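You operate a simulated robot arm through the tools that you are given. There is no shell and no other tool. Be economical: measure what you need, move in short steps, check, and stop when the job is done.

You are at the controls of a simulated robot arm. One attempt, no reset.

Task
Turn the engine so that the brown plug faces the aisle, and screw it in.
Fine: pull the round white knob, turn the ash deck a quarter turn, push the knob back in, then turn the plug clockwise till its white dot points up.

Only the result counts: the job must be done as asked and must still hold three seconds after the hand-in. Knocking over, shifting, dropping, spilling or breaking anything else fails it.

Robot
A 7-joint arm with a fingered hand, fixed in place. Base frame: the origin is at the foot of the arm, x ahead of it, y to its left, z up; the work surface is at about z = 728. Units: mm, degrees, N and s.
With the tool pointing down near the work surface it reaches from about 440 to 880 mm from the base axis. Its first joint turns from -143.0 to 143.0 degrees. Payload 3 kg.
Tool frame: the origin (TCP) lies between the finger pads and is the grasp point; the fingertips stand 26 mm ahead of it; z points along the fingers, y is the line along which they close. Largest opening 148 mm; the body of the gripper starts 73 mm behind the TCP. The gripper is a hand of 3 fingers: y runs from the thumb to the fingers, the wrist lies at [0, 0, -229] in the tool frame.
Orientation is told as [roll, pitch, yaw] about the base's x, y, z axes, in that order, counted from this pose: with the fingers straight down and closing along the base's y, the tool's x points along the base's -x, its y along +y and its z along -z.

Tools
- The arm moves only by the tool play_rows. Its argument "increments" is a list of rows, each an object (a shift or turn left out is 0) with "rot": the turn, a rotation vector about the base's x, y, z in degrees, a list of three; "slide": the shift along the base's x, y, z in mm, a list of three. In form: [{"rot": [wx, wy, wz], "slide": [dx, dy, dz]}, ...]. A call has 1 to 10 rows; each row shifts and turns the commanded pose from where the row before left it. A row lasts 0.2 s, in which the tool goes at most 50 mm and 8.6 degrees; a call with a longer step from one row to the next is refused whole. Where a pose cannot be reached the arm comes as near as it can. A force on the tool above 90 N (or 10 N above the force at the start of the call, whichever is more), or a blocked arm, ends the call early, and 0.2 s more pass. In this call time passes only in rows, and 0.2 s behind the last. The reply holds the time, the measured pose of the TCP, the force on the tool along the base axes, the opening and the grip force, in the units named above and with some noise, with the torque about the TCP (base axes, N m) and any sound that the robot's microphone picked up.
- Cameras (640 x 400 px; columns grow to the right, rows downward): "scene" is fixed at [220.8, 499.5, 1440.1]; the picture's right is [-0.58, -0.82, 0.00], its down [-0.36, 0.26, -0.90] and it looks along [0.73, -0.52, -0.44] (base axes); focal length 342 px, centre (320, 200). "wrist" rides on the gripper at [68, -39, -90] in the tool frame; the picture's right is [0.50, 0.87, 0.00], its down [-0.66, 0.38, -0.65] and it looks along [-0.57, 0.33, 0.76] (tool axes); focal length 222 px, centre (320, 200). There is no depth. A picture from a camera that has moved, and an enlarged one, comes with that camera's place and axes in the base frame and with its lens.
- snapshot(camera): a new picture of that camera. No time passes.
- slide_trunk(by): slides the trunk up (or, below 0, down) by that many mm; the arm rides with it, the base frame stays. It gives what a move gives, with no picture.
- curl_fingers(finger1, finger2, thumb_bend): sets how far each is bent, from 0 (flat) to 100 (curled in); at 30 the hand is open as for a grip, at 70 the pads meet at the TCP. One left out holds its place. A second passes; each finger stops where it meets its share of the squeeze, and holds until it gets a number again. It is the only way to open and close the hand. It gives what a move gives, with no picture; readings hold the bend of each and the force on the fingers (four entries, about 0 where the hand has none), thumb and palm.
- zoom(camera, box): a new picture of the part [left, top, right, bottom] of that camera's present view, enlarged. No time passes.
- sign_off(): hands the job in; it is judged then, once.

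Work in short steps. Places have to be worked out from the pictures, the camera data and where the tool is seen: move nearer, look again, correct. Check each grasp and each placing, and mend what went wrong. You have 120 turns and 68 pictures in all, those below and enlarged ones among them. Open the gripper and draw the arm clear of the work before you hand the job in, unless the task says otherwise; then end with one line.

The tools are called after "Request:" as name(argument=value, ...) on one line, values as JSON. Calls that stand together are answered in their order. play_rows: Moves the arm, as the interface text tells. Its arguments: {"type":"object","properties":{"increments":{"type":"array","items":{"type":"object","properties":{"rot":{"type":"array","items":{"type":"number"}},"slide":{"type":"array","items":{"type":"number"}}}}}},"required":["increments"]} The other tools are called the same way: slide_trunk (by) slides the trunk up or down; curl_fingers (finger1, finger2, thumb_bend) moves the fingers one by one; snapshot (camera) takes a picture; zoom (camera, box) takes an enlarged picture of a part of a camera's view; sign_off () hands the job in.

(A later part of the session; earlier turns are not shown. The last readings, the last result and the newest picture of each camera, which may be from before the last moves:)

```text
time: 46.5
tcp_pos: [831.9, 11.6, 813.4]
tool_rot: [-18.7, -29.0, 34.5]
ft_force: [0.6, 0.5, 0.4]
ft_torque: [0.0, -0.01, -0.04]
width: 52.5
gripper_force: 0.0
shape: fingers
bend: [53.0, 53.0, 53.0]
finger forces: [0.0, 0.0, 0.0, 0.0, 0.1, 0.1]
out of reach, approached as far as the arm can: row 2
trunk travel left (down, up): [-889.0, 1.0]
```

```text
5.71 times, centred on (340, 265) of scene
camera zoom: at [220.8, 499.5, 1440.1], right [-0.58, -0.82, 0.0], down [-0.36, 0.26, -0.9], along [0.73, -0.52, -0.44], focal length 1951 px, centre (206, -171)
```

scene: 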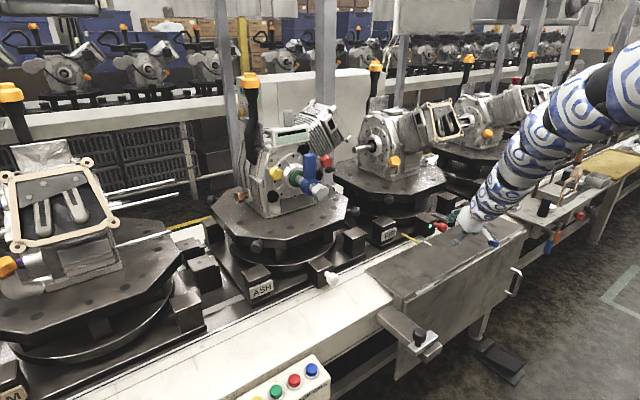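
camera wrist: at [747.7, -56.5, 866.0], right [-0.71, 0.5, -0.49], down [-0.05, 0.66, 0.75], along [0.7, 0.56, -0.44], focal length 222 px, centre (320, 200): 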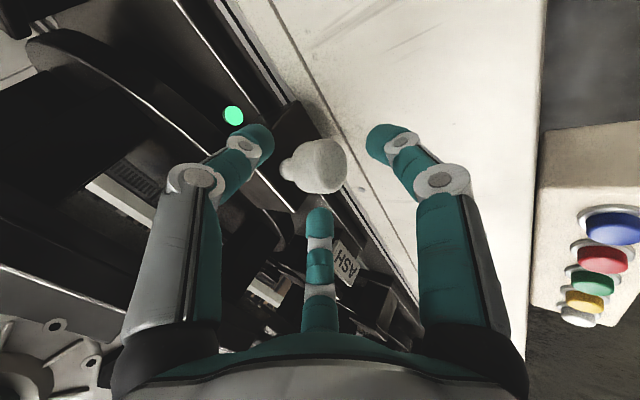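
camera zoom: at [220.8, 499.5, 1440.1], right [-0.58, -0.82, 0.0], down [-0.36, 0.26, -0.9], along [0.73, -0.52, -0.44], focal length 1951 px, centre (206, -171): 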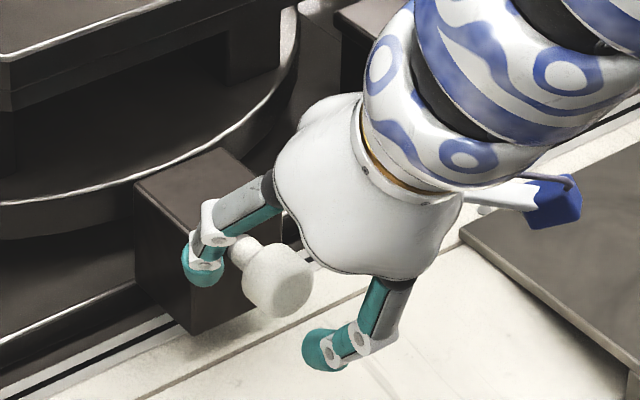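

I'm at the outer reach limit; lowering the shoulder will help. I back up/raise slightly, lower the trunk 40, and come back.

Request:
play_rows(increments=[{"slide": [-8, 0, 10]}, {"slide": [-4, 0, 15]}, {"slide": [0, 0, 15]}])

Request:
slide_trunk(by=-40)

```text
time: 47.3
tcp_pos: [817.6, 6.6, 856.1]
tool_rot: [-18.7, -29.0, 34.5]
ft_force: [0.5, 0.1, -0.8]
ft_torque: [0.01, 0.0, 0.0]
width: 52.4
gripper_force: 0.0
shape: fingers
bend: [53.0, 53.0, 53.0]
finger forces: [0.0, 0.0, 0.1, 0.0, 0.0, 0.0]
trunk travel left (down, up): [-889.0, 1.0]
```

```text
time: 48.1
tcp_pos: [819.0, 9.5, 816.5]
tool_rot: [-18.8, -29.0, 34.5]
ft_force: [-0.3, 0.9, 0.3]
ft_torque: [0.01, 0.01, 0.02]
width: 52.5
gripper_force: 0.1
shape: fingers
bend: [53.0, 53.0, 53.0]
finger forces: [0.1, 0.0, 0.0, 0.1, 0.1, 0.0]
trunk travel left (down, up): [-849.0, 41.0]
```

Now I advance to (838.5, 10.5, 805).

Request:
play_rows(increments=[{"slide": [7, 0, -3]}, {"slide": [6, 0, -4]}, {"slide": [6.5, 0, -5]}])

Request:
snapshot(camera="wrist")

```text
time: 48.9
tcp_pos: [838.6, 8.0, 803.6]
tool_rot: [-18.8, -28.9, 34.6]
ft_force: [0.0, -0.4, -0.3]
ft_torque: [0.03, 0.05, 0.01]
width: 52.4
gripper_force: 0.1
shape: fingers
bend: [53.0, 53.0, 53.0]
finger forces: [0.0, 0.0, 0.0, 0.0, 0.0, 0.0]
trunk travel left (down, up): [-849.0, 41.0]
```

```text
34 pictures are left
camera wrist: at [755.3, -58.9, 855.3], right [-0.71, 0.5, -0.49], down [-0.05, 0.66, 0.75], along [0.7, 0.56, -0.44], focal length 222 px, centre (320, 200)
```

wrist: 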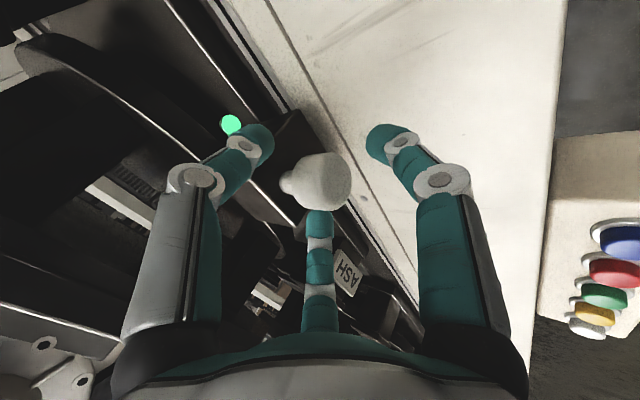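

The knob is centred between the digits. I close gently.

Request:
curl_fingers(finger1=66, finger2=66, thumb_bend=66)

Request:
snapshot(camera="wrist")

```text
time: 49.9
tcp_pos: [839.1, 7.3, 803.7]
tool_rot: [-18.8, -29.0, 34.5]
ft_force: [-1.3, 0.3, 1.1]
ft_torque: [-0.03, 0.02, 0.0]
width: 27.9
gripper_force: 8.7
shape: fingers
bend: [60.0, 59.0, 62.0]
finger forces: [5.3, 5.5, 0.0, 0.0, 6.0, 0.1]
trunk travel left (down, up): [-849.0, 41.0]
```

```text
33 pictures are left
camera wrist: at [755.2, -58.8, 855.7], right [-0.71, 0.5, -0.49], down [-0.05, 0.66, 0.75], along [0.7, 0.56, -0.44], focal length 222 px, centre (320, 200)
```

wrist: 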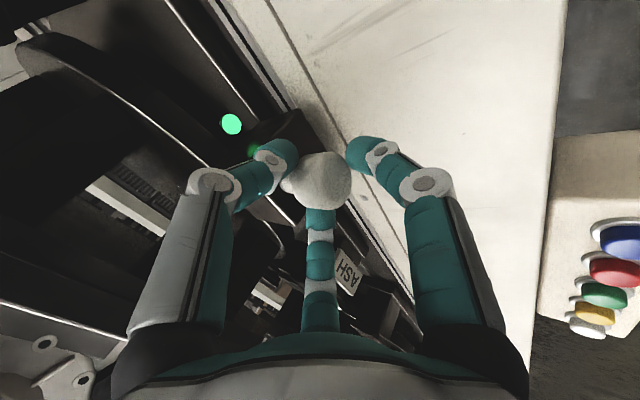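

All three digits hold the knob. I pull it along -x.

Request:
play_rows(increments=[{"slide": [-6, 0, 0]}, {"slide": [-6, 0, 0]}, {"slide": [-6, 0, 0]}, {"slide": [-6, 0, 0]}])

Request:
snapshot(camera="wrist")

```text
time: 50.9
tcp_pos: [814.2, 10.0, 804.5]
tool_rot: [-18.9, -29.1, 34.5]
ft_force: [5.7, -2.2, 3.2]
ft_torque: [-0.07, -0.18, -0.03]
width: 24.1
gripper_force: 6.1
shape: fingers
bend: [63.0, 60.0, 62.0]
finger forces: [1.7, 4.0, 0.0, 0.0, 6.6, 0.0]
trunk travel left (down, up): [-849.0, 41.0]
```

```text
32 pictures are left
camera wrist: at [731.7, -57.2, 855.5], right [-0.71, 0.5, -0.49], down [-0.05, 0.66, 0.75], along [0.7, 0.56, -0.44], focal length 222 px, centre (320, 200)
```

wrist: 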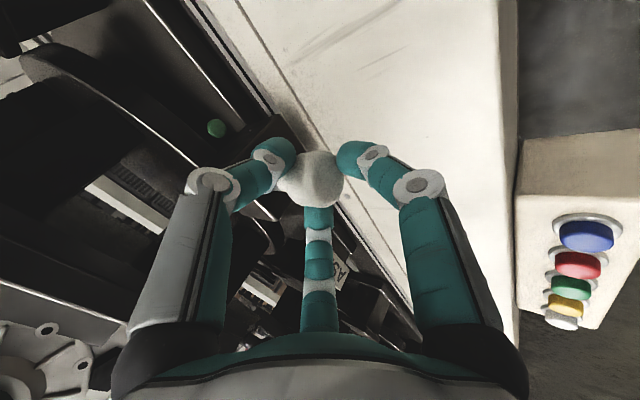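

The green light went dark: unlocked. I pull a few mm more to make sure it's at its stop and look from the scene.

Request:
play_rows(increments=[{"slide": [-4, 0, 0]}])

Request:
zoom(camera="scene", box=[290, 230, 390, 300])

```text
time: 51.3
tcp_pos: [811.0, 9.7, 804.7]
tool_rot: [-18.8, -29.1, 34.5]
ft_force: [7.0, -2.5, 2.5]
ft_torque: [-0.01, -0.18, -0.01]
width: 21.1
gripper_force: 4.9
shape: fingers
bend: [66.0, 60.0, 61.0]
finger forces: [0.1, 3.9, 0.0, 0.0, 6.2, 0.0]
trunk travel left (down, up): [-849.0, 41.0]
```

```text
5.71 times, centred on (340, 265) of scene
camera zoom: at [220.8, 499.5, 1440.1], right [-0.58, -0.82, 0.0], down [-0.36, 0.26, -0.9], along [0.73, -0.52, -0.44], focal length 1951 px, centre (206, -171)
```

zoom: 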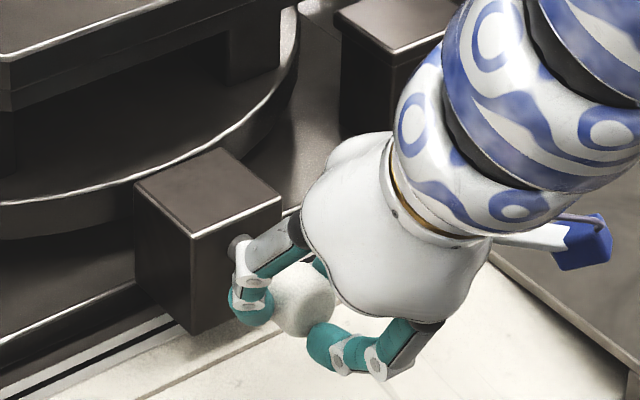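

The knob is at its stop and slipping in the fingers. I open and check whether it stays out.

Request:
curl_fingers(finger1=48, finger2=48, thumb_bend=48)

Request:
play_rows(increments=[{"slide": [-4, 0, 6]}, {"slide": [-2, 0, 18]}, {"slide": [0, 0, 20]}])

Request:
zoom(camera="scene", box=[210, 150, 410, 300])

```text
time: 52.3
tcp_pos: [810.6, 10.3, 803.2]
tool_rot: [-18.8, -29.0, 34.6]
ft_force: [0.0, 0.1, 0.8]
ft_torque: [0.01, -0.01, -0.01]
width: 68.1
gripper_force: 0.0
shape: fingers
bend: [48.0, 48.0, 48.0]
finger forces: [0.1, 0.0, 0.0, 0.0, 0.0, 0.0]
trunk travel left (down, up): [-849.0, 41.0]
```

```text
time: 53.1
tcp_pos: [803.3, 8.1, 848.1]
tool_rot: [-18.7, -29.0, 34.4]
ft_force: [0.1, -0.2, 0.3]
ft_torque: [0.04, 0.05, 0.02]
width: 68.4
gripper_force: 0.1
shape: fingers
bend: [48.0, 48.0, 48.0]
finger forces: [0.0, 0.0, 0.1, 0.0, 0.0, 0.0]
trunk travel left (down, up): [-849.0, 41.0]
```

```text
2.67 times, centred on (310, 225) of scene
camera zoom: at [220.8, 499.5, 1440.1], right [-0.58, -0.82, 0.0], down [-0.36, 0.26, -0.9], along [0.73, -0.52, -0.44], focal length 911 px, centre (347, 133)
```

zoom: 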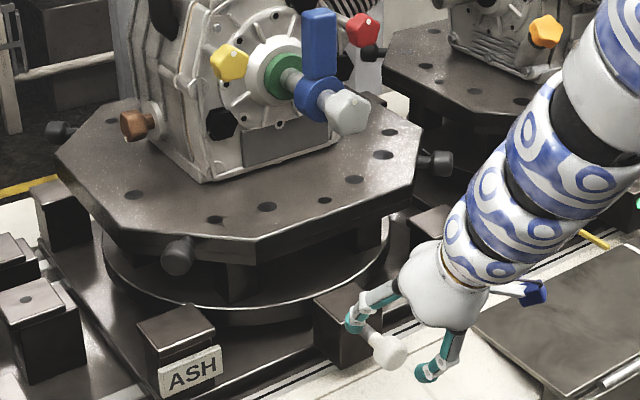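

The knob stays out. From two views I place the deck centre near (1150, 4), with pegs at z≈909 on the diagonals (r≈257): the front-left peg is at about (968,185). It must be pushed around the front to (968,-177) for +90°. I travel to the +y side first, with trunk adjustments.

Request:
play_rows(increments=[{"slide": [0, 40, 10]}, {"slide": [0, 45, 5]}, {"slide": [5, 45, 5]}, {"slide": [10, 45, 10]}, {"slide": [20, 15, 20]}, {"slide": [20, 0, 30]}, {"slide": [20, 0, 30]}, {"slide": [20, 0, 40]}])

Request:
slide_trunk(by=-60)

```text
time: 54.9
tcp_pos: [894.3, 203.5, 998.9]
tool_rot: [-18.7, -29.1, 34.7]
ft_force: [0.2, -0.2, -1.1]
ft_torque: [0.01, 0.01, -0.02]
width: 68.4
gripper_force: 0.1
shape: fingers
bend: [48.0, 48.0, 48.0]
finger forces: [0.1, 0.0, 0.0, 0.1, 0.1, 0.0]
trunk travel left (down, up): [-849.0, 41.0]
```

```text
time: 55.9
tcp_pos: [896.3, 203.1, 938.4]
tool_rot: [-18.8, -28.9, 34.7]
ft_force: [1.1, -0.3, -0.3]
ft_torque: [-0.04, -0.02, -0.02]
width: 68.3
gripper_force: 0.0
shape: fingers
bend: [48.0, 48.0, 48.0]
finger forces: [0.0, 0.0, 0.0, 0.0, 0.0, 0.0]
trunk travel left (down, up): [-789.0, 101.0]
```

Good, no trouble. I continue outward/up and lower the trunk once more, curl the two unused digits, and take a look.

Request:
play_rows(increments=[{"slide": [12, 10, 25]}, {"slide": [12, 10, 25]}, {"slide": [12, 5, 20]}])

Request:
slide_trunk(by=-60)

Request:
curl_fingers(finger1=100, thumb_bend=100, finger2=48)

Request:
snapshot(camera="wrist")

Request:
zoom(camera="scene", box=[190, 130, 390, 280])

```text
time: 56.7
tcp_pos: [931.9, 226.4, 1007.0]
tool_rot: [-18.7, -29.0, 34.7]
ft_force: [0.4, 0.1, -0.6]
ft_torque: [0.0, -0.01, -0.03]
width: 68.5
gripper_force: 0.1
shape: fingers
bend: [48.0, 48.0, 48.0]
finger forces: [0.1, 0.0, 0.1, 0.0, 0.0, 0.0]
trunk travel left (down, up): [-789.0, 101.0]
```

```text
time: 57.7
tcp_pos: [932.2, 227.0, 947.7]
tool_rot: [-18.8, -29.1, 34.6]
ft_force: [0.2, -0.7, -0.1]
ft_torque: [0.01, 0.04, -0.02]
width: 68.4
gripper_force: 0.1
shape: fingers
bend: [48.0, 48.0, 48.0]
finger forces: [0.0, 0.0, 0.0, 0.0, 0.0, 0.0]
trunk travel left (down, up): [-729.0, 161.0]
```

```text
time: 58.7
tcp_pos: [932.0, 226.6, 945.8]
tool_rot: [-18.9, -29.0, 34.7]
ft_force: [0.6, 0.0, 0.2]
ft_torque: [0.01, 0.0, 0.02]
width: 26.4
gripper_force: 0.1
shape: fingers
bend: [91.0, 48.0, 100.0]
finger forces: [0.1, 0.1, 0.0, 0.0, 0.0, 0.0]
trunk travel left (down, up): [-729.0, 161.0]
```

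```text
29 pictures are left
camera wrist: at [848.9, 159.7, 998.9], right [-0.71, 0.5, -0.49], down [-0.05, 0.66, 0.75], along [0.7, 0.56, -0.44], focal length 222 px, centre (320, 200)
```

wrist: 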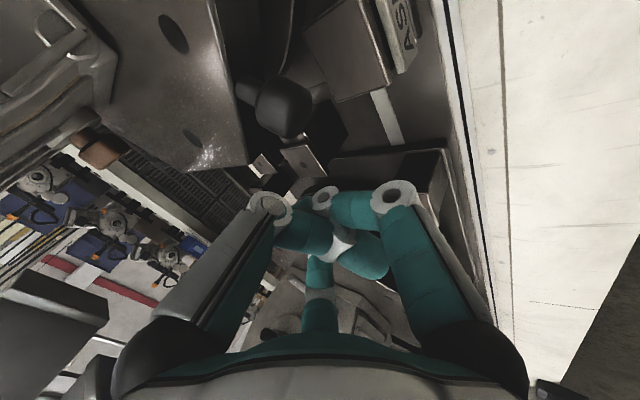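

```text
2.67 times, centred on (290, 205) of scene
camera zoom: at [220.8, 499.5, 1440.1], right [-0.58, -0.82, 0.0], down [-0.36, 0.26, -0.9], along [0.73, -0.52, -0.44], focal length 911 px, centre (400, 187)
```

zoom: 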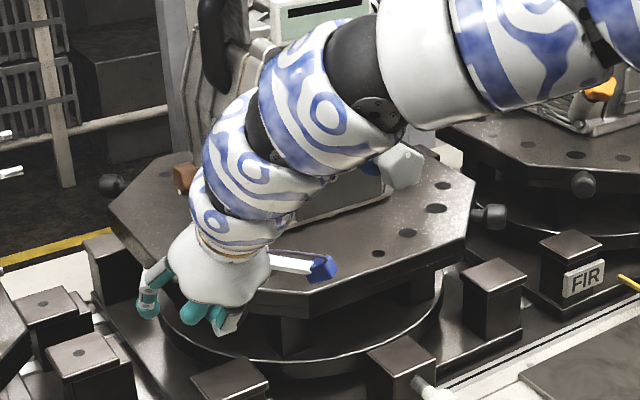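

The peg head is at (962,188,910). Curled digits occupy the centre, so instead I open the thumb and finger1 wide and leave finger2 as the pusher on the +y side.

Request:
curl_fingers(finger1=20, thumb_bend=5, finger2=46)

Request:
snapshot(camera="wrist")

```text
time: 59.7
tcp_pos: [932.1, 227.0, 946.5]
tool_rot: [-18.8, -29.0, 34.6]
ft_force: [-0.7, 0.3, -0.5]
ft_torque: [0.01, 0.02, -0.03]
width: 160.8
gripper_force: 0.1
shape: fingers
bend: [20.0, 46.0, 5.0]
finger forces: [0.1, 0.0, 0.1, 0.0, 0.1, 0.0]
trunk travel left (down, up): [-729.0, 161.0]
```

```text
27 pictures are left
camera wrist: at [848.9, 159.7, 999.0], right [-0.71, 0.5, -0.49], down [-0.05, 0.66, 0.75], along [0.7, 0.56, -0.44], focal length 222 px, centre (320, 200)
```

wrist: 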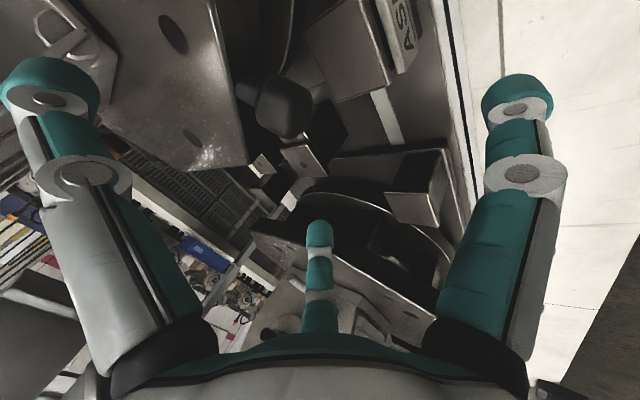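

I roll the hand 24° more so the thumb rises clear of the deck and finger2 points to +y, then move above the spot behind the peg.

Request:
play_rows(increments=[{"rot": [-4.5, 0, 6.6], "slide": [0, 0, 10]}, {"rot": [-4.5, 0, 6.6], "slide": [5, -5, 10]}, {"rot": [-4.5, 0, 6.6], "slide": [10, -10, 10]}, {"slide": [14, -18, 0]}, {"slide": [14, -18, 0]}])

Request:
snapshot(camera="wrist")

```text
time: 60.9
tcp_pos: [974.2, 179.7, 978.6]
tool_rot: [-28.9, -19.2, 58.7]
ft_force: [-7.6, 3.0, 0.7]
ft_torque: [-0.15, -0.4, -0.28]
width: 158.7
gripper_force: 3.9
shape: fingers
bend: [20.0, 46.0, 7.0]
finger forces: [0.1, 0.0, 0.1, 0.0, 8.4, 0.0]
trunk travel left (down, up): [-729.0, 161.0]
```

```text
26 pictures are left
camera wrist: at [916.2, 101.5, 1047.1], right [-0.82, 0.11, -0.56], down [-0.3, 0.76, 0.58], along [0.49, 0.65, -0.59], focal length 222 px, centre (320, 200)
```

wrist: 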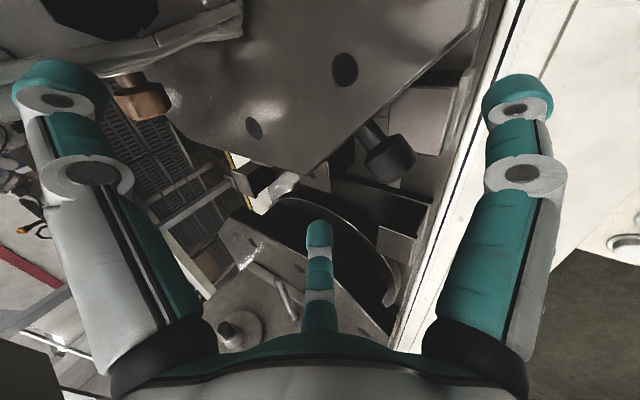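

The thumb touched the engine lightly. I back off at once and curl the thumb in.

Request:
play_rows(increments=[{"slide": [-15, 5, 0]}, {"slide": [-15, 10, 5]}])

Request:
curl_fingers(thumb_bend=100, finger1=10, finger2=42)

Request:
snapshot(camera="wrist")

```text
time: 61.5
tcp_pos: [944.4, 191.4, 981.2]
tool_rot: [-28.9, -19.3, 58.7]
ft_force: [-0.5, 0.0, -0.4]
ft_torque: [0.01, 0.0, 0.0]
width: 160.8
gripper_force: 0.0
shape: fingers
bend: [20.0, 46.0, 5.0]
finger forces: [0.1, 0.0, 0.0, 0.1, 0.1, 0.0]
trunk travel left (down, up): [-729.0, 161.0]
```

```text
time: 62.5
tcp_pos: [943.8, 192.7, 982.1]
tool_rot: [-28.9, -19.1, 58.5]
ft_force: [0.2, 0.0, 0.2]
ft_torque: [0.01, 0.02, 0.04]
width: 83.2
gripper_force: 0.0
shape: fingers
bend: [10.0, 42.0, 100.0]
finger forces: [0.1, 0.1, 0.0, 0.0, 0.0, 0.0]
trunk travel left (down, up): [-729.0, 161.0]
```

```text
25 pictures are left
camera wrist: at [885.6, 114.8, 1049.9], right [-0.82, 0.11, -0.56], down [-0.3, 0.76, 0.58], along [0.49, 0.65, -0.59], focal length 222 px, centre (320, 200)
```

wrist: 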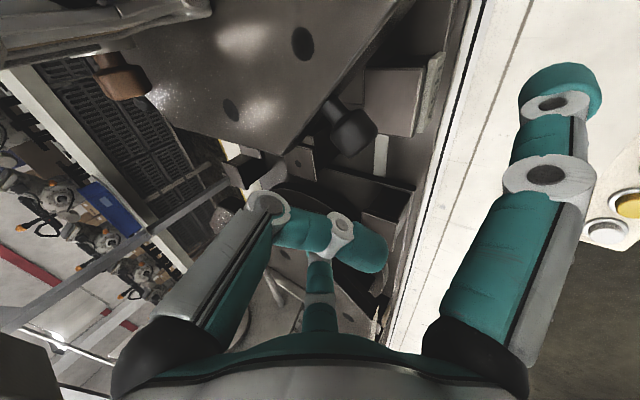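

Now there's room. I move above the spot behind the peg and lower with the trunk.

Request:
play_rows(increments=[{"slide": [8, -12, -5]}, {"slide": [8, -12, -6]}, {"slide": [9, -11, -6]}])

Request:
slide_trunk(by=-30)

Request:
snapshot(camera="wrist")

Request:
zoom(camera="scene", box=[210, 170, 310, 240])

```text
time: 63.3
tcp_pos: [969.0, 155.3, 964.1]
tool_rot: [-28.9, -19.3, 58.7]
ft_force: [0.1, -0.7, 0.2]
ft_torque: [0.02, 0.03, 0.01]
width: 83.4
gripper_force: 0.1
shape: fingers
bend: [10.0, 42.0, 100.0]
finger forces: [0.0, 0.0, 0.1, 0.1, 0.0, 0.1]
trunk travel left (down, up): [-729.0, 161.0]
```

```text
time: 64.0
tcp_pos: [970.3, 155.8, 934.6]
tool_rot: [-28.9, -19.2, 58.6]
ft_force: [-0.3, -0.5, 0.1]
ft_torque: [0.02, -0.01, 0.01]
width: 83.1
gripper_force: 0.1
shape: fingers
bend: [10.0, 42.0, 100.0]
finger forces: [0.1, 0.0, 0.1, 0.1, 0.0, 0.0]
trunk travel left (down, up): [-699.0, 191.0]
```

```text
24 pictures are left
camera wrist: at [911.7, 79.4, 1003.4], right [-0.82, 0.11, -0.56], down [-0.3, 0.76, 0.58], along [0.49, 0.65, -0.59], focal length 222 px, centre (320, 200)
```

wrist: 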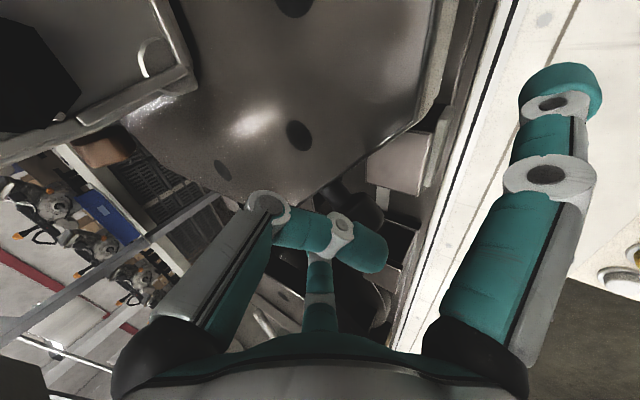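

```text
5.71 times, centred on (260, 205) of scene
camera zoom: at [220.8, 499.5, 1440.1], right [-0.58, -0.82, 0.0], down [-0.36, 0.26, -0.9], along [0.73, -0.52, -0.44], focal length 1951 px, centre (663, 171)
```

zoom: 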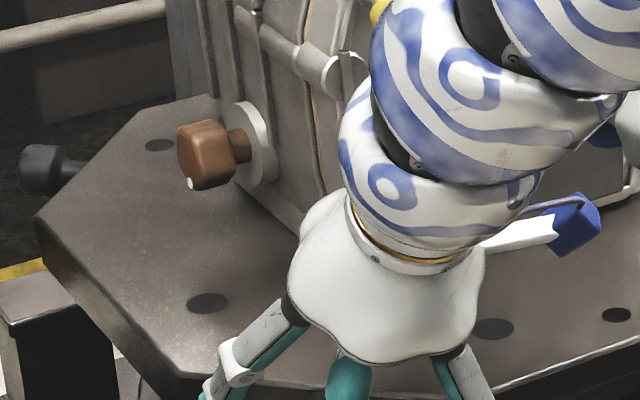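

I look lower in the scene to see finger2 relative to the peg.

Request:
zoom(camera="scene", box=[215, 200, 315, 270])

```text
5.71 times, centred on (265, 235) of scene
camera zoom: at [220.8, 499.5, 1440.1], right [-0.58, -0.82, 0.0], down [-0.36, 0.26, -0.9], along [0.73, -0.52, -0.44], focal length 1951 px, centre (634, 0)
```

zoom: 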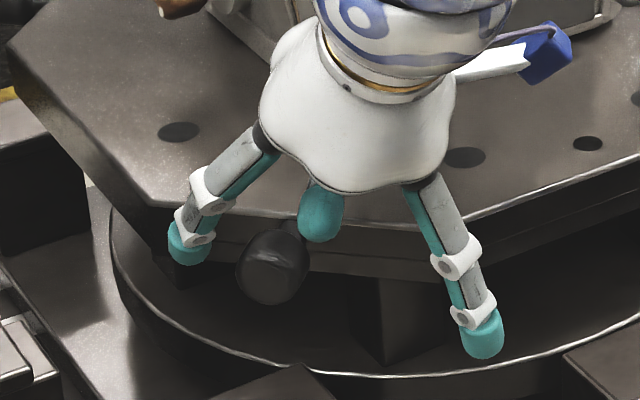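

A clear view: finger2 is left of the peg, the curled thumb on its right – a cage. I centre it on the peg, open finger2 a touch, and descend.

Request:
curl_fingers(finger2=39)

Request:
play_rows(increments=[{"slide": [-4, -6, -5]}, {"slide": [0, 0, -6]}, {"slide": [0, 0, -6]}])

Request:
zoom(camera="scene", box=[215, 200, 315, 270])

```text
time: 65.0
tcp_pos: [969.7, 157.2, 934.3]
tool_rot: [-29.0, -19.2, 58.6]
ft_force: [-0.2, -0.1, -0.5]
ft_torque: [0.02, -0.05, -0.01]
width: 83.5
gripper_force: 0.0
shape: fingers
bend: [10.0, 39.0, 100.0]
finger forces: [0.0, 0.1, 0.0, 0.1, 0.1, 0.0]
trunk travel left (down, up): [-699.0, 191.0]
```

```text
time: 65.8
tcp_pos: [964.6, 151.7, 916.5]
tool_rot: [-28.8, -19.1, 58.6]
ft_force: [0.6, -0.2, 0.0]
ft_torque: [0.01, 0.0, -0.03]
width: 83.5
gripper_force: 0.1
shape: fingers
bend: [10.0, 39.0, 100.0]
finger forces: [0.1, 0.1, 0.0, 0.0, 0.1, 0.0]
trunk travel left (down, up): [-699.0, 191.0]
```

```text
5.71 times, centred on (265, 235) of scene
camera zoom: at [220.8, 499.5, 1440.1], right [-0.58, -0.82, 0.0], down [-0.36, 0.26, -0.9], along [0.73, -0.52, -0.44], focal length 1951 px, centre (634, 0)
```

zoom: 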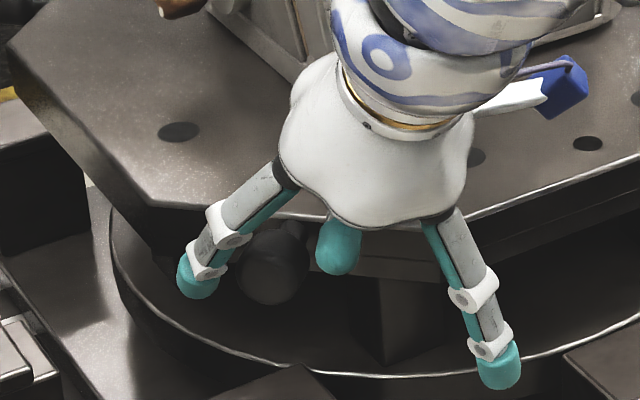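

Peg is caged. I start pushing along the arc (3 rows, each 6° of deck rotation), easing the tilt back as the radius shrinks.

Request:
play_rows(increments=[{"rot": [0, 2.5, 0], "slide": [-19.7, -18, 0.7]}, {"rot": [0, 2.5, 0], "slide": [-17.7, -20, 0.7]}, {"rot": [0, 2.9, 0], "slide": [-15.5, -22, 0.7]}])

Request:
zoom(camera="scene", box=[210, 150, 350, 270])

```text
time: 66.6
tcp_pos: [909.1, 88.4, 918.6]
tool_rot: [-21.9, -14.9, 56.5]
ft_force: [0.9, 1.0, 1.3]
ft_torque: [0.16, -0.03, -0.02]
width: 83.5
gripper_force: 1.4
shape: fingers
bend: [10.0, 37.0, 100.0]
finger forces: [0.0, 2.6, 0.0, 0.0, 0.1, 0.0]
trunk travel left (down, up): [-699.0, 191.0]
```

```text
3.33 times, centred on (280, 210) of scene
camera zoom: at [220.8, 499.5, 1440.1], right [-0.58, -0.82, 0.0], down [-0.36, 0.26, -0.9], along [0.73, -0.52, -0.44], focal length 1138 px, centre (453, 167)
```

zoom: 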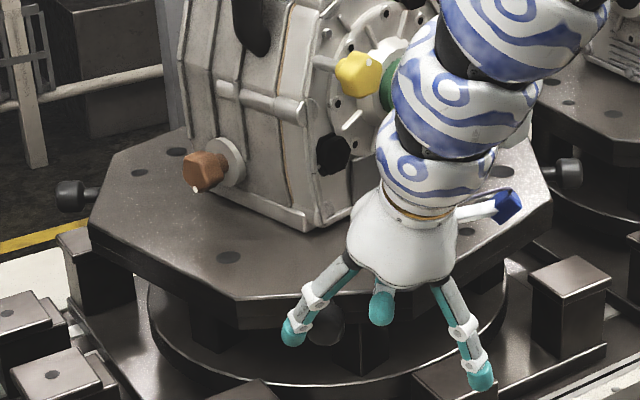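

The deck turns easily. I continue along the arc.

Request:
play_rows(increments=[{"rot": [0, 2.9, 0], "slide": [-12.5, -23.5, 0.8]}, {"rot": [0, 2.9, 0], "slide": [-10.3, -25, 0.8]}, {"rot": [0, 2.9, 0], "slide": [-8, -26, 0.8]}, {"rot": [0, 2.9, 0], "slide": [-5.1, -26.7, 0.8]}])

Request:
zoom(camera="scene", box=[210, 150, 350, 270])

```text
time: 67.6
tcp_pos: [877.4, -14.3, 922.3]
tool_rot: [-12.1, -8.3, 54.5]
ft_force: [-1.4, 1.4, 0.7]
ft_torque: [0.08, -0.02, 0.07]
width: 83.4
gripper_force: 0.1
shape: fingers
bend: [10.0, 37.0, 100.0]
finger forces: [0.0, 1.5, 0.0, 0.0, 0.1, 0.1]
trunk travel left (down, up): [-699.0, 191.0]
```

```text
3.33 times, centred on (280, 210) of scene
camera zoom: at [220.8, 499.5, 1440.1], right [-0.58, -0.82, 0.0], down [-0.36, 0.26, -0.9], along [0.73, -0.52, -0.44], focal length 1138 px, centre (453, 167)
```

zoom: 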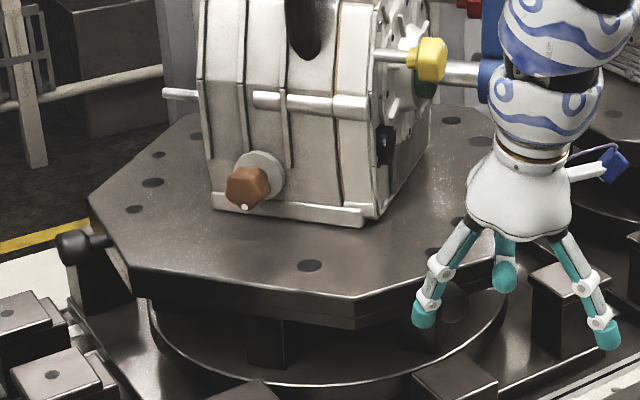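

About 40° done. I continue past the front.

Request:
play_rows(increments=[{"slide": [-0.5, -27, 0]}, {"slide": [-0.4, -27, 0]}, {"rot": [0, -2, 0], "slide": [1.6, -27, -0.5]}, {"rot": [0, -3, 0], "slide": [4.2, -26.7, -0.7]}])

Request:
zoom(camera="scene", box=[230, 150, 390, 280])

```text
time: 68.6
tcp_pos: [881.1, -119.3, 920.0]
tool_rot: [-16.2, -11.3, 55.3]
ft_force: [-0.6, 0.9, 0.6]
ft_torque: [0.09, 0.03, 0.08]
width: 83.4
gripper_force: 0.4
shape: fingers
bend: [10.0, 37.0, 100.0]
finger forces: [0.0, 1.4, 0.0, 0.1, 0.1, 0.1]
trunk travel left (down, up): [-699.0, 191.0]
```

```text
3.08 times, centred on (310, 215) of scene
camera zoom: at [220.8, 499.5, 1440.1], right [-0.58, -0.82, 0.0], down [-0.36, 0.26, -0.9], along [0.73, -0.52, -0.44], focal length 1051 px, centre (351, 154)
```

zoom: 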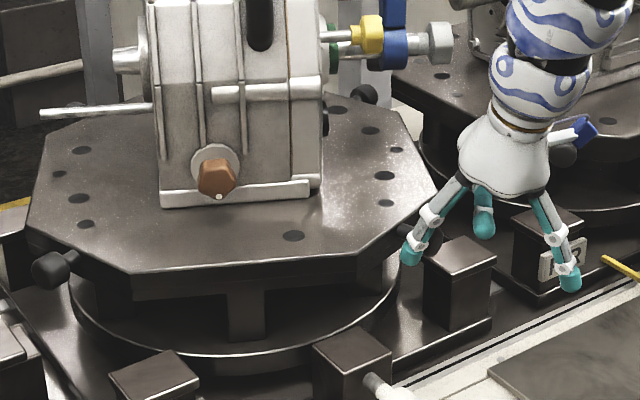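

About 64° done. I continue 18° more, then fine-tune against the original peg positions.

Request:
play_rows(increments=[{"rot": [0, -3, 0], "slide": [7, -26, -0.7]}, {"rot": [0, -3, 0], "slide": [9.6, -25, -0.7]}, {"rot": [0, -2, 0], "slide": [8.5, -16, -0.5]}])

Request:
zoom(camera="scene", box=[230, 150, 390, 280])

```text
time: 69.4
tcp_pos: [908.1, -181.9, 918.3]
tool_rot: [-23.1, -15.8, 56.9]
ft_force: [-3.0, 2.5, 0.0]
ft_torque: [0.04, 0.0, 0.21]
width: 83.5
gripper_force: 1.6
shape: fingers
bend: [10.0, 36.0, 100.0]
finger forces: [0.0, 3.4, 0.0, 0.0, 0.0, 0.1]
trunk travel left (down, up): [-699.0, 191.0]
```

```text
3.08 times, centred on (310, 215) of scene
camera zoom: at [220.8, 499.5, 1440.1], right [-0.58, -0.82, 0.0], down [-0.36, 0.26, -0.9], along [0.73, -0.52, -0.44], focal length 1051 px, centre (351, 154)
```

zoom: 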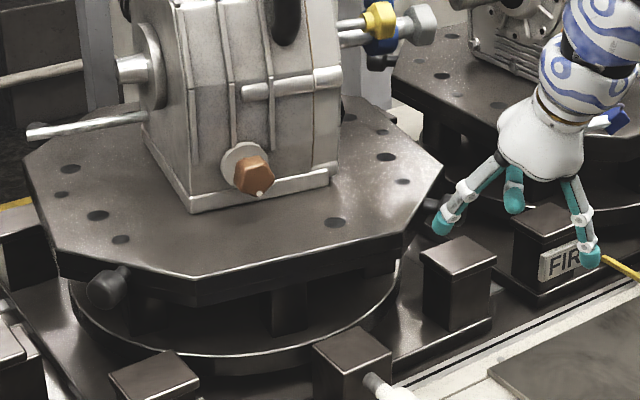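

About 12° left (follower peg at (107,288), target (155,295) in this zoom). I push ~9° more.

Request:
play_rows(increments=[{"rot": [0, -2, 0], "slide": [13, -22, -0.5]}, {"slide": [8, -11, 0]}])

Request:
zoom(camera="scene", box=[230, 150, 390, 280])

```text
time: 70.0
tcp_pos: [929.7, -218.0, 918.3]
tool_rot: [-24.9, -17.0, 57.4]
ft_force: [0.5, 1.5, -1.3]
ft_torque: [-0.05, 0.04, 0.04]
width: 83.4
gripper_force: 0.6
shape: fingers
bend: [10.0, 37.0, 100.0]
finger forces: [0.1, 1.5, 0.0, 0.0, 0.1, 0.0]
trunk travel left (down, up): [-699.0, 191.0]
```

```text
3.08 times, centred on (310, 215) of scene
camera zoom: at [220.8, 499.5, 1440.1], right [-0.58, -0.82, 0.0], down [-0.36, 0.26, -0.9], along [0.73, -0.52, -0.44], focal length 1051 px, centre (351, 154)
```

zoom: 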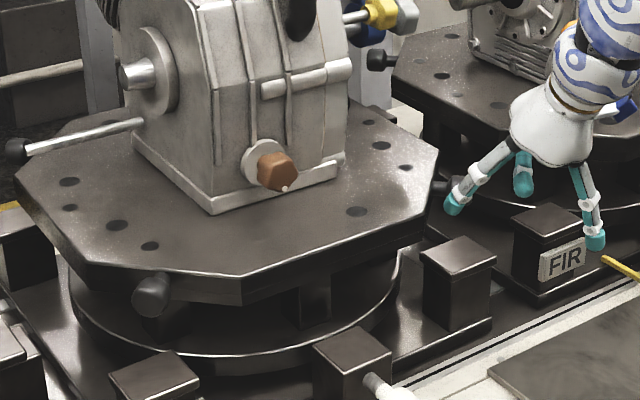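

Nearly there. I take the same zoom as before the turn to compare the octagon and peg positions precisely.

Request:
zoom(camera="scene", box=[210, 150, 410, 300])

```text
2.67 times, centred on (310, 225) of scene
camera zoom: at [220.8, 499.5, 1440.1], right [-0.58, -0.82, 0.0], down [-0.36, 0.26, -0.9], along [0.73, -0.52, -0.44], focal length 911 px, centre (347, 133)
```

zoom: 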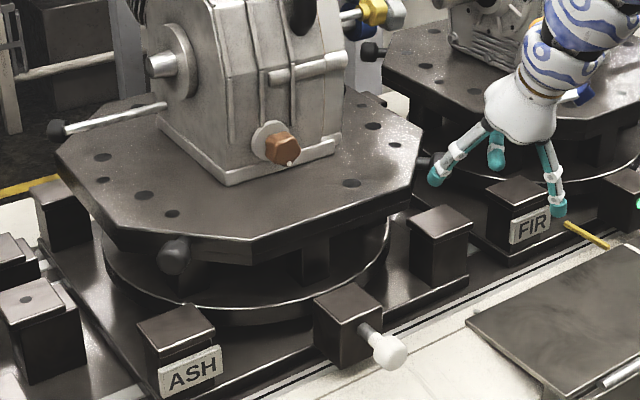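

The follower peg is about 1° short. I nudge 4 mm and recheck.

Request:
play_rows(increments=[{"slide": [2.8, -3.4, 0]}])

Request:
zoom(camera="scene", box=[210, 150, 410, 300])

```text
time: 70.4
tcp_pos: [932.0, -222.2, 916.5]
tool_rot: [-24.8, -16.9, 57.4]
ft_force: [-1.9, 4.1, -1.1]
ft_torque: [-0.03, 0.06, 0.16]
width: 83.6
gripper_force: 0.6
shape: fingers
bend: [10.0, 35.0, 100.0]
finger forces: [0.1, 3.6, 0.0, 0.0, 0.1, 0.1]
trunk travel left (down, up): [-699.0, 191.0]
```

```text
2.67 times, centred on (310, 225) of scene
camera zoom: at [220.8, 499.5, 1440.1], right [-0.58, -0.82, 0.0], down [-0.36, 0.26, -0.9], along [0.73, -0.52, -0.44], focal length 911 px, centre (347, 133)
```

zoom: 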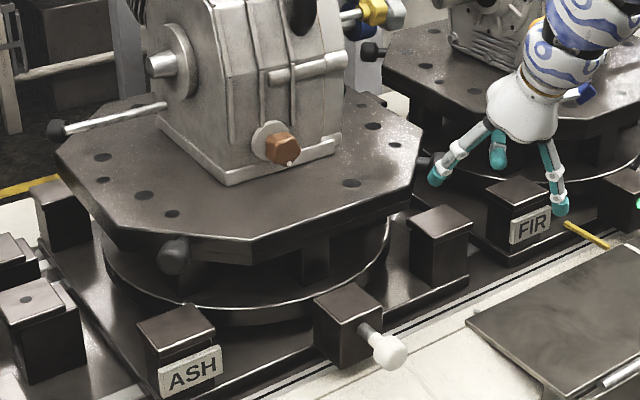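

No visible movement while the finger load rose, so the deck appears at its stop; it matches the original octagon pose. I lift off with the trunk and head back toward the knob.

Request:
slide_trunk(by=60)

Request:
play_rows(increments=[{"rot": [0, -2, 0], "slide": [-10, 15, 0]}, {"rot": [0, -2, 0], "slide": [-12, 30, -8]}, {"slide": [-10, 30, -10]}])

Request:
slide_trunk(by=90)

```text
time: 71.4
tcp_pos: [931.0, -222.2, 977.2]
tool_rot: [-24.8, -16.9, 57.3]
ft_force: [0.2, -0.4, 0.4]
ft_torque: [0.01, -0.01, 0.01]
width: 83.4
gripper_force: 0.1
shape: fingers
bend: [10.0, 39.0, 100.0]
finger forces: [0.1, 0.0, 0.1, 0.1, 0.0, 0.1]
trunk travel left (down, up): [-759.0, 131.0]
```

```text
time: 72.2
tcp_pos: [900.5, -147.1, 960.5]
tool_rot: [-28.5, -19.0, 58.4]
ft_force: [0.5, 0.2, 0.3]
ft_torque: [-0.02, 0.01, 0.01]
width: 83.3
gripper_force: 0.1
shape: fingers
bend: [10.0, 39.0, 100.0]
finger forces: [0.0, 0.0, 0.0, 0.0, 0.1, 0.1]
trunk travel left (down, up): [-759.0, 131.0]
```

```text
time: 73.5
tcp_pos: [899.7, -149.4, 1050.3]
tool_rot: [-28.4, -19.0, 58.4]
ft_force: [0.0, 0.4, 0.0]
ft_torque: [-0.01, -0.03, -0.02]
width: 83.4
gripper_force: 0.0
shape: fingers
bend: [10.0, 39.0, 100.0]
finger forces: [0.0, 0.0, 0.0, 0.0, 0.0, 0.0]
trunk travel left (down, up): [-849.0, 41.0]
```

I lower toward the knob with the hand rolled back to the earlier grasp orientation.

Request:
play_rows(increments=[{"rot": [4.5, 0, -6.6], "slide": [-8, 20, -40]}, {"rot": [4.5, 0, -6.6], "slide": [-8, 20, -40]}, {"rot": [4.5, 0, -6.6], "slide": [-8, 20, -40]}, {"slide": [-25, 30, -30]}, {"slide": [-25, 30, -30]}, {"slide": [-15, 20, -11]}, {"slide": [-15, 17, -6]}])

Request:
curl_fingers(finger1=53, finger2=53, thumb_bend=53)

Request:
snapshot(camera="wrist")

```text
time: 75.1
tcp_pos: [796.5, 9.0, 854.1]
tool_rot: [-18.4, -28.6, 34.4]
ft_force: [0.2, -0.1, -0.1]
ft_torque: [0.01, 0.0, -0.04]
width: 83.4
gripper_force: 0.0
shape: fingers
bend: [10.0, 39.0, 100.0]
finger forces: [0.1, 0.0, 0.0, 0.0, 0.1, 0.0]
trunk travel left (down, up): [-849.0, 41.0]
```

```text
time: 76.1
tcp_pos: [795.8, 10.2, 853.6]
tool_rot: [-18.3, -28.6, 34.4]
ft_force: [-0.3, -1.0, 0.3]
ft_torque: [0.0, -0.01, 0.02]
width: 52.2
gripper_force: 0.0
shape: fingers
bend: [53.0, 53.0, 53.0]
finger forces: [0.1, 0.1, 0.0, 0.0, 0.0, 0.0]
trunk travel left (down, up): [-849.0, 41.0]
```

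```text
13 pictures are left
camera wrist: at [713.0, -57.2, 905.7], right [-0.72, 0.5, -0.48], down [-0.04, 0.65, 0.76], along [0.69, 0.56, -0.45], focal length 222 px, centre (320, 200)
```

wrist: 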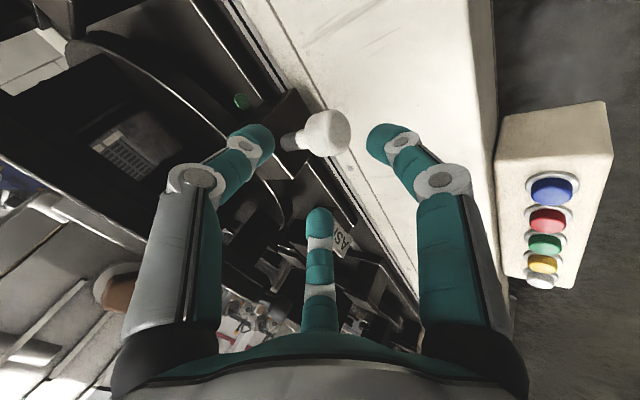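

The knob (out) is at about (829, 10, 786). I go onto it with the same grasp offset and close.

Request:
play_rows(increments=[{"slide": [0, 0, -16]}, {"slide": [5, 0, -16]}, {"slide": [10, 0, -16]}])

Request:
curl_fingers(finger1=66, finger2=66, thumb_bend=66)

```text
time: 76.9
tcp_pos: [811.4, 6.9, 805.1]
tool_rot: [-18.3, -28.8, 34.5]
ft_force: [-0.1, 0.2, 0.3]
ft_torque: [-0.03, -0.03, 0.0]
width: 52.2
gripper_force: 0.0
shape: fingers
bend: [53.0, 53.0, 53.0]
finger forces: [0.0, 0.1, 0.0, 0.1, 0.1, 0.0]
trunk travel left (down, up): [-849.0, 41.0]
```

```text
time: 77.9
tcp_pos: [811.8, 7.5, 805.0]
tool_rot: [-18.4, -28.8, 34.5]
ft_force: [4.3, -1.9, 3.7]
ft_torque: [-0.03, -0.12, -0.04]
width: 18.6
gripper_force: 5.5
shape: fingers
bend: [66.0, 59.0, 63.0]
finger forces: [0.0, 5.0, 0.0, 0.0, 7.0, 0.0]
trunk travel left (down, up): [-849.0, 41.0]
```

Held from the sides with finger1 in front – good for pushing. I push in +x.

Request:
play_rows(increments=[{"slide": [7, 0, 0]}, {"slide": [7, 0, 0]}, {"slide": [7, 0, 0]}, {"slide": [7, 0, 0]}])

Request:
snapshot(camera="wrist")

```text
time: 78.9
tcp_pos: [834.3, 8.3, 804.4]
tool_rot: [-18.2, -28.7, 34.4]
ft_force: [-22.1, -6.7, 15.2]
ft_torque: [0.02, 0.15, -0.28]
width: 19.9
gripper_force: 15.8
shape: fingers
bend: [64.0, 60.0, 64.0]
finger forces: [7.8, 9.0, 0.0, 0.0, 14.5, 0.1]
trunk travel left (down, up): [-849.0, 41.0]
```

```text
12 pictures are left
camera wrist: at [751.1, -59.1, 856.7], right [-0.72, 0.5, -0.48], down [-0.04, 0.65, 0.76], along [0.69, 0.56, -0.45], focal length 222 px, centre (320, 200)
```

wrist: 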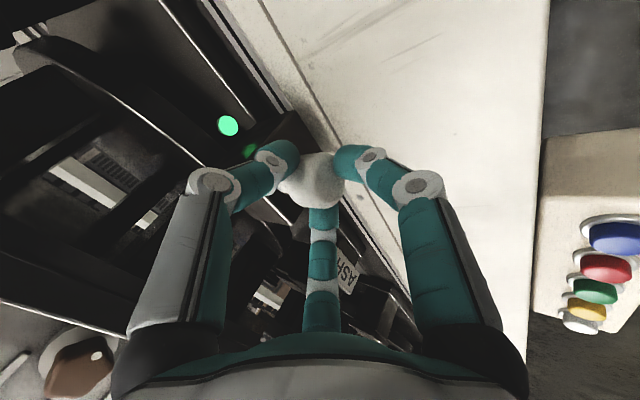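

The ASH light is green again: locked. I release the knob and retreat up, then raise toward plug height.

Request:
curl_fingers(finger1=47, finger2=47, thumb_bend=47)

Request:
play_rows(increments=[{"slide": [-6, 2, 8]}, {"slide": [-6, 2, 18]}, {"slide": [2, 2, 30]}, {"slide": [10, 2, 40]}, {"slide": [18, 2, 35]}, {"slide": [20, 2, 30]}, {"slide": [22, 2, 25]}, {"slide": [22, 2, 15]}])

Request:
slide_trunk(by=-85)

```text
time: 79.9
tcp_pos: [838.1, 9.6, 805.4]
tool_rot: [-18.3, -28.6, 34.5]
ft_force: [0.0, 0.1, 0.2]
ft_torque: [0.0, -0.01, 0.0]
width: 71.3
gripper_force: 0.0
shape: fingers
bend: [47.0, 47.0, 47.0]
finger forces: [0.1, 0.0, 0.0, 0.1, 0.1, 0.1]
trunk travel left (down, up): [-849.0, 41.0]
```

```text
time: 81.7
tcp_pos: [919.6, 23.5, 1006.8]
tool_rot: [-18.3, -28.7, 34.4]
ft_force: [0.5, 0.7, -0.4]
ft_torque: [0.03, 0.0, 0.02]
width: 71.6
gripper_force: 0.0
shape: fingers
bend: [47.0, 47.0, 47.0]
finger forces: [0.0, 0.0, 0.0, 0.1, 0.1, 0.1]
trunk travel left (down, up): [-849.0, 41.0]
```

```text
time: 82.9
tcp_pos: [918.5, 27.6, 929.5]
tool_rot: [-18.7, -29.4, 35.0]
ft_force: [1.3, 14.5, 56.1]
ft_torque: [-2.08, -2.37, 0.86]
width: 80.7
gripper_force: 27.7
shape: fingers
bend: [47.0, 46.0, 45.0]
finger forces: [0.1, 10.0, 0.1, 0.0, 45.9, 0.1]
trunk travel left (down, up): [-764.0, 126.0]
```

Lowering the trunk pressed the fingers on the deck edge (56 N). I raise immediately.

Request:
play_rows(increments=[{"slide": [0, 0, 20]}, {"slide": [0, 0, 30]}, {"slide": [5, 0, 30]}])

Request:
snapshot(camera="wrist")

Request:
snapshot(camera="scene")

```text
time: 83.7
tcp_pos: [923.7, 24.0, 999.4]
tool_rot: [-18.3, -28.7, 34.3]
ft_force: [-0.4, -1.5, -0.1]
ft_torque: [-0.01, 0.01, -0.03]
width: 71.9
gripper_force: 0.0
shape: fingers
bend: [47.0, 47.0, 47.0]
finger forces: [0.0, 0.0, 0.1, 0.0, 0.0, 0.1]
trunk travel left (down, up): [-764.0, 126.0]
```

```text
11 pictures are left
camera wrist: at [840.8, -43.9, 1050.9], right [-0.72, 0.51, -0.48], down [-0.04, 0.65, 0.76], along [0.69, 0.56, -0.45], focal length 222 px, centre (320, 200)
```

wrist: 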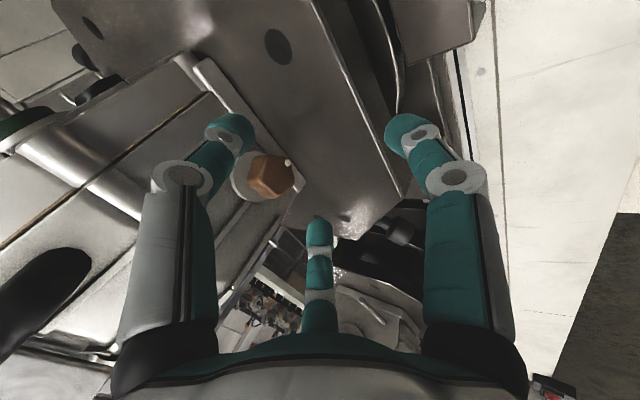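

```text
10 pictures are left
```

scene: 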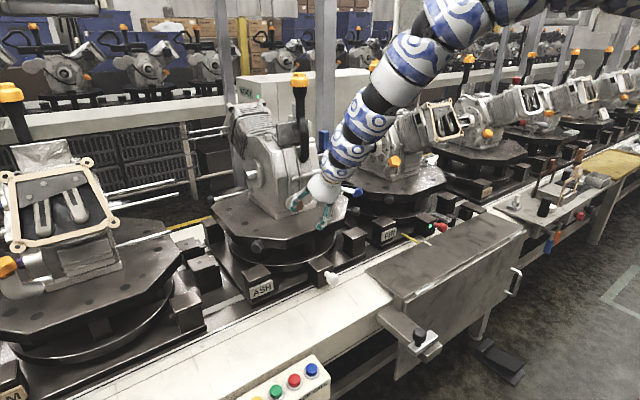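

All clear; the plug head is at about (1006, 29, 970) with its dot pointing down, so ~180° clockwise is needed. I'll grip with the hand leaned -45° about the x axis and turn it +90° per grip. First raise, adjust trunk, and set the lean.

Request:
play_rows(increments=[{"slide": [5, 5, 15]}, {"rot": [0, -5, 0], "slide": [5, 8, 20]}, {"rot": [0, -5, 0], "slide": [8, 8, 10]}])

Request:
slide_trunk(by=-30)

Request:
play_rows(increments=[{"rot": [-7.5, 0, 0], "slide": [3, 3, 0]}, {"rot": [-7.5, 0, 0], "slide": [3, 3, -2]}, {"rot": [-7.5, 0, 0], "slide": [3, 3, -2]}, {"rot": [-7.5, 0, 0], "slide": [3, 3, -2]}, {"rot": [-7.5, 0, 0], "slide": [3, 3, -2]}, {"rot": [-7.5, 0, 0], "slide": [2, 3, -2]}])

```text
time: 84.5
tcp_pos: [942.0, 46.6, 1044.7]
tool_rot: [-25.2, -36.9, 38.3]
ft_force: [-0.9, -1.0, -0.5]
ft_torque: [0.01, -0.03, 0.03]
width: 72.1
gripper_force: 0.0
shape: fingers
bend: [47.0, 47.0, 47.0]
finger forces: [0.1, 0.0, 0.0, 0.0, 0.1, 0.0]
trunk travel left (down, up): [-764.0, 126.0]
```

```text
time: 85.2
tcp_pos: [942.3, 44.1, 1015.2]
tool_rot: [-25.3, -36.8, 38.3]
ft_force: [-0.1, 0.6, -0.1]
ft_torque: [-0.03, 0.02, 0.0]
width: 71.7
gripper_force: 0.1
shape: fingers
bend: [47.0, 47.0, 47.0]
finger forces: [0.0, 0.1, 0.0, 0.1, 0.0, 0.0]
trunk travel left (down, up): [-734.0, 156.0]
```

```text
time: 86.7
tcp_pos: [958.2, 61.2, 1006.3]
tool_rot: [-59.3, -3.9, 50.9]
ft_force: [0.9, 0.4, -0.2]
ft_torque: [0.0, 0.03, -0.01]
width: 72.1
gripper_force: 0.0
shape: fingers
bend: [47.0, 47.0, 47.0]
finger forces: [0.0, 0.0, 0.0, 0.1, 0.0, 0.1]
trunk travel left (down, up): [-734.0, 156.0]
```

The lean works without flags. A picture to check alignment before advancing.

Request:
snapshot(camera="wrist")

```text
9 pictures are left
camera wrist: at [867.3, 41.4, 1079.4], right [-0.63, -0.07, -0.78], down [-0.17, 0.98, 0.05], along [0.76, 0.17, -0.63], focal length 222 px, centre (320, 200)
```

wrist: 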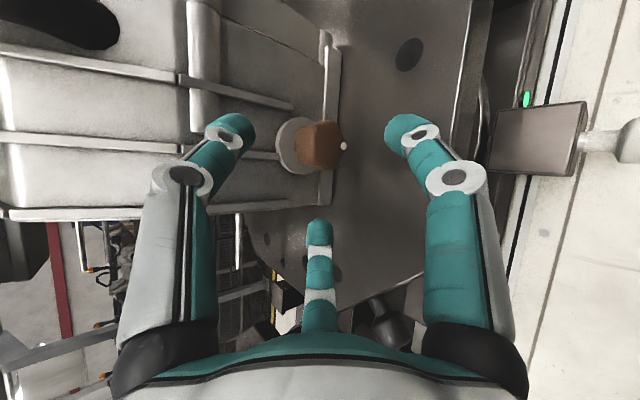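

The plug is centred, dot straight down. I pre-curl to 52 and advance to put the head just at the fingertips.

Request:
curl_fingers(finger1=51, finger2=51, thumb_bend=51)

Request:
play_rows(increments=[{"slide": [10, -6, -7]}, {"slide": [10, -6, -8]}, {"slide": [10, -7, -8]}])

Request:
curl_fingers(finger1=66, finger2=66, thumb_bend=66)

```text
time: 87.7
tcp_pos: [959.6, 63.7, 1005.0]
tool_rot: [-59.2, -4.2, 50.8]
ft_force: [-0.4, -0.1, 1.0]
ft_torque: [-0.02, 0.0, 0.0]
width: 59.2
gripper_force: 0.0
shape: fingers
bend: [51.0, 51.0, 51.0]
finger forces: [0.0, 0.0, 0.0, 0.0, 0.0, 0.0]
trunk travel left (down, up): [-734.0, 156.0]
```

```text
time: 88.5
tcp_pos: [975.5, 38.2, 982.2]
tool_rot: [-59.1, -4.3, 50.8]
ft_force: [0.3, -0.4, 0.5]
ft_torque: [0.03, -0.07, 0.06]
width: 58.9
gripper_force: 0.0
shape: fingers
bend: [51.0, 51.0, 51.0]
finger forces: [0.0, 0.0, 0.0, 0.1, 0.1, 0.0]
out of reach, approached as far as the arm can: row 2, 3
trunk travel left (down, up): [-734.0, 156.0]
```

```text
time: 89.5
tcp_pos: [974.6, 41.7, 982.2]
tool_rot: [-59.2, -4.2, 51.0]
ft_force: [2.9, 3.0, 5.3]
ft_torque: [0.01, -0.13, 0.08]
width: 19.3
gripper_force: 6.3
shape: fingers
bend: [66.0, 61.0, 62.0]
finger forces: [0.0, 5.4, 0.1, 0.0, 7.2, 0.0]
trunk travel left (down, up): [-734.0, 156.0]
```

Reach-limited, so the grip is shallow. I release, back off, raise the arm 70 and drop the trunk 70, then re-approach.

Request:
curl_fingers(finger1=51, finger2=51, thumb_bend=51)

Request:
play_rows(increments=[{"slide": [-8, 8, 8]}, {"slide": [-8, 8, 12]}, {"slide": [0, 0, 25]}, {"slide": [0, 0, 30]}, {"slide": [0, 0, 15]}])

Request:
slide_trunk(by=-70)

```text
time: 90.5
tcp_pos: [975.6, 40.6, 982.2]
tool_rot: [-59.0, -4.2, 50.9]
ft_force: [0.5, -0.2, -0.2]
ft_torque: [0.0, -0.02, -0.02]
width: 58.3
gripper_force: 0.2
shape: fingers
bend: [51.0, 51.0, 51.0]
finger forces: [0.0, 0.0, 0.0, 0.1, 0.0, 0.1]
trunk travel left (down, up): [-734.0, 156.0]
```

```text
time: 91.7
tcp_pos: [957.8, 56.8, 1074.0]
tool_rot: [-59.1, -4.2, 50.9]
ft_force: [-0.2, -0.8, 0.2]
ft_torque: [-0.02, -0.02, 0.03]
width: 58.5
gripper_force: 0.1
shape: fingers
bend: [51.0, 51.0, 51.0]
finger forces: [0.1, 0.1, 0.1, 0.0, 0.1, 0.1]
trunk travel left (down, up): [-734.0, 156.0]
```

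```text
time: 92.7
tcp_pos: [958.6, 56.5, 1002.4]
tool_rot: [-59.2, -4.1, 50.9]
ft_force: [-0.5, 0.4, 0.5]
ft_torque: [-0.02, -0.01, -0.01]
width: 58.3
gripper_force: 0.0
shape: fingers
bend: [51.0, 51.0, 51.0]
finger forces: [0.1, 0.1, 0.1, 0.0, 0.0, 0.0]
trunk travel left (down, up): [-664.0, 226.0]
```

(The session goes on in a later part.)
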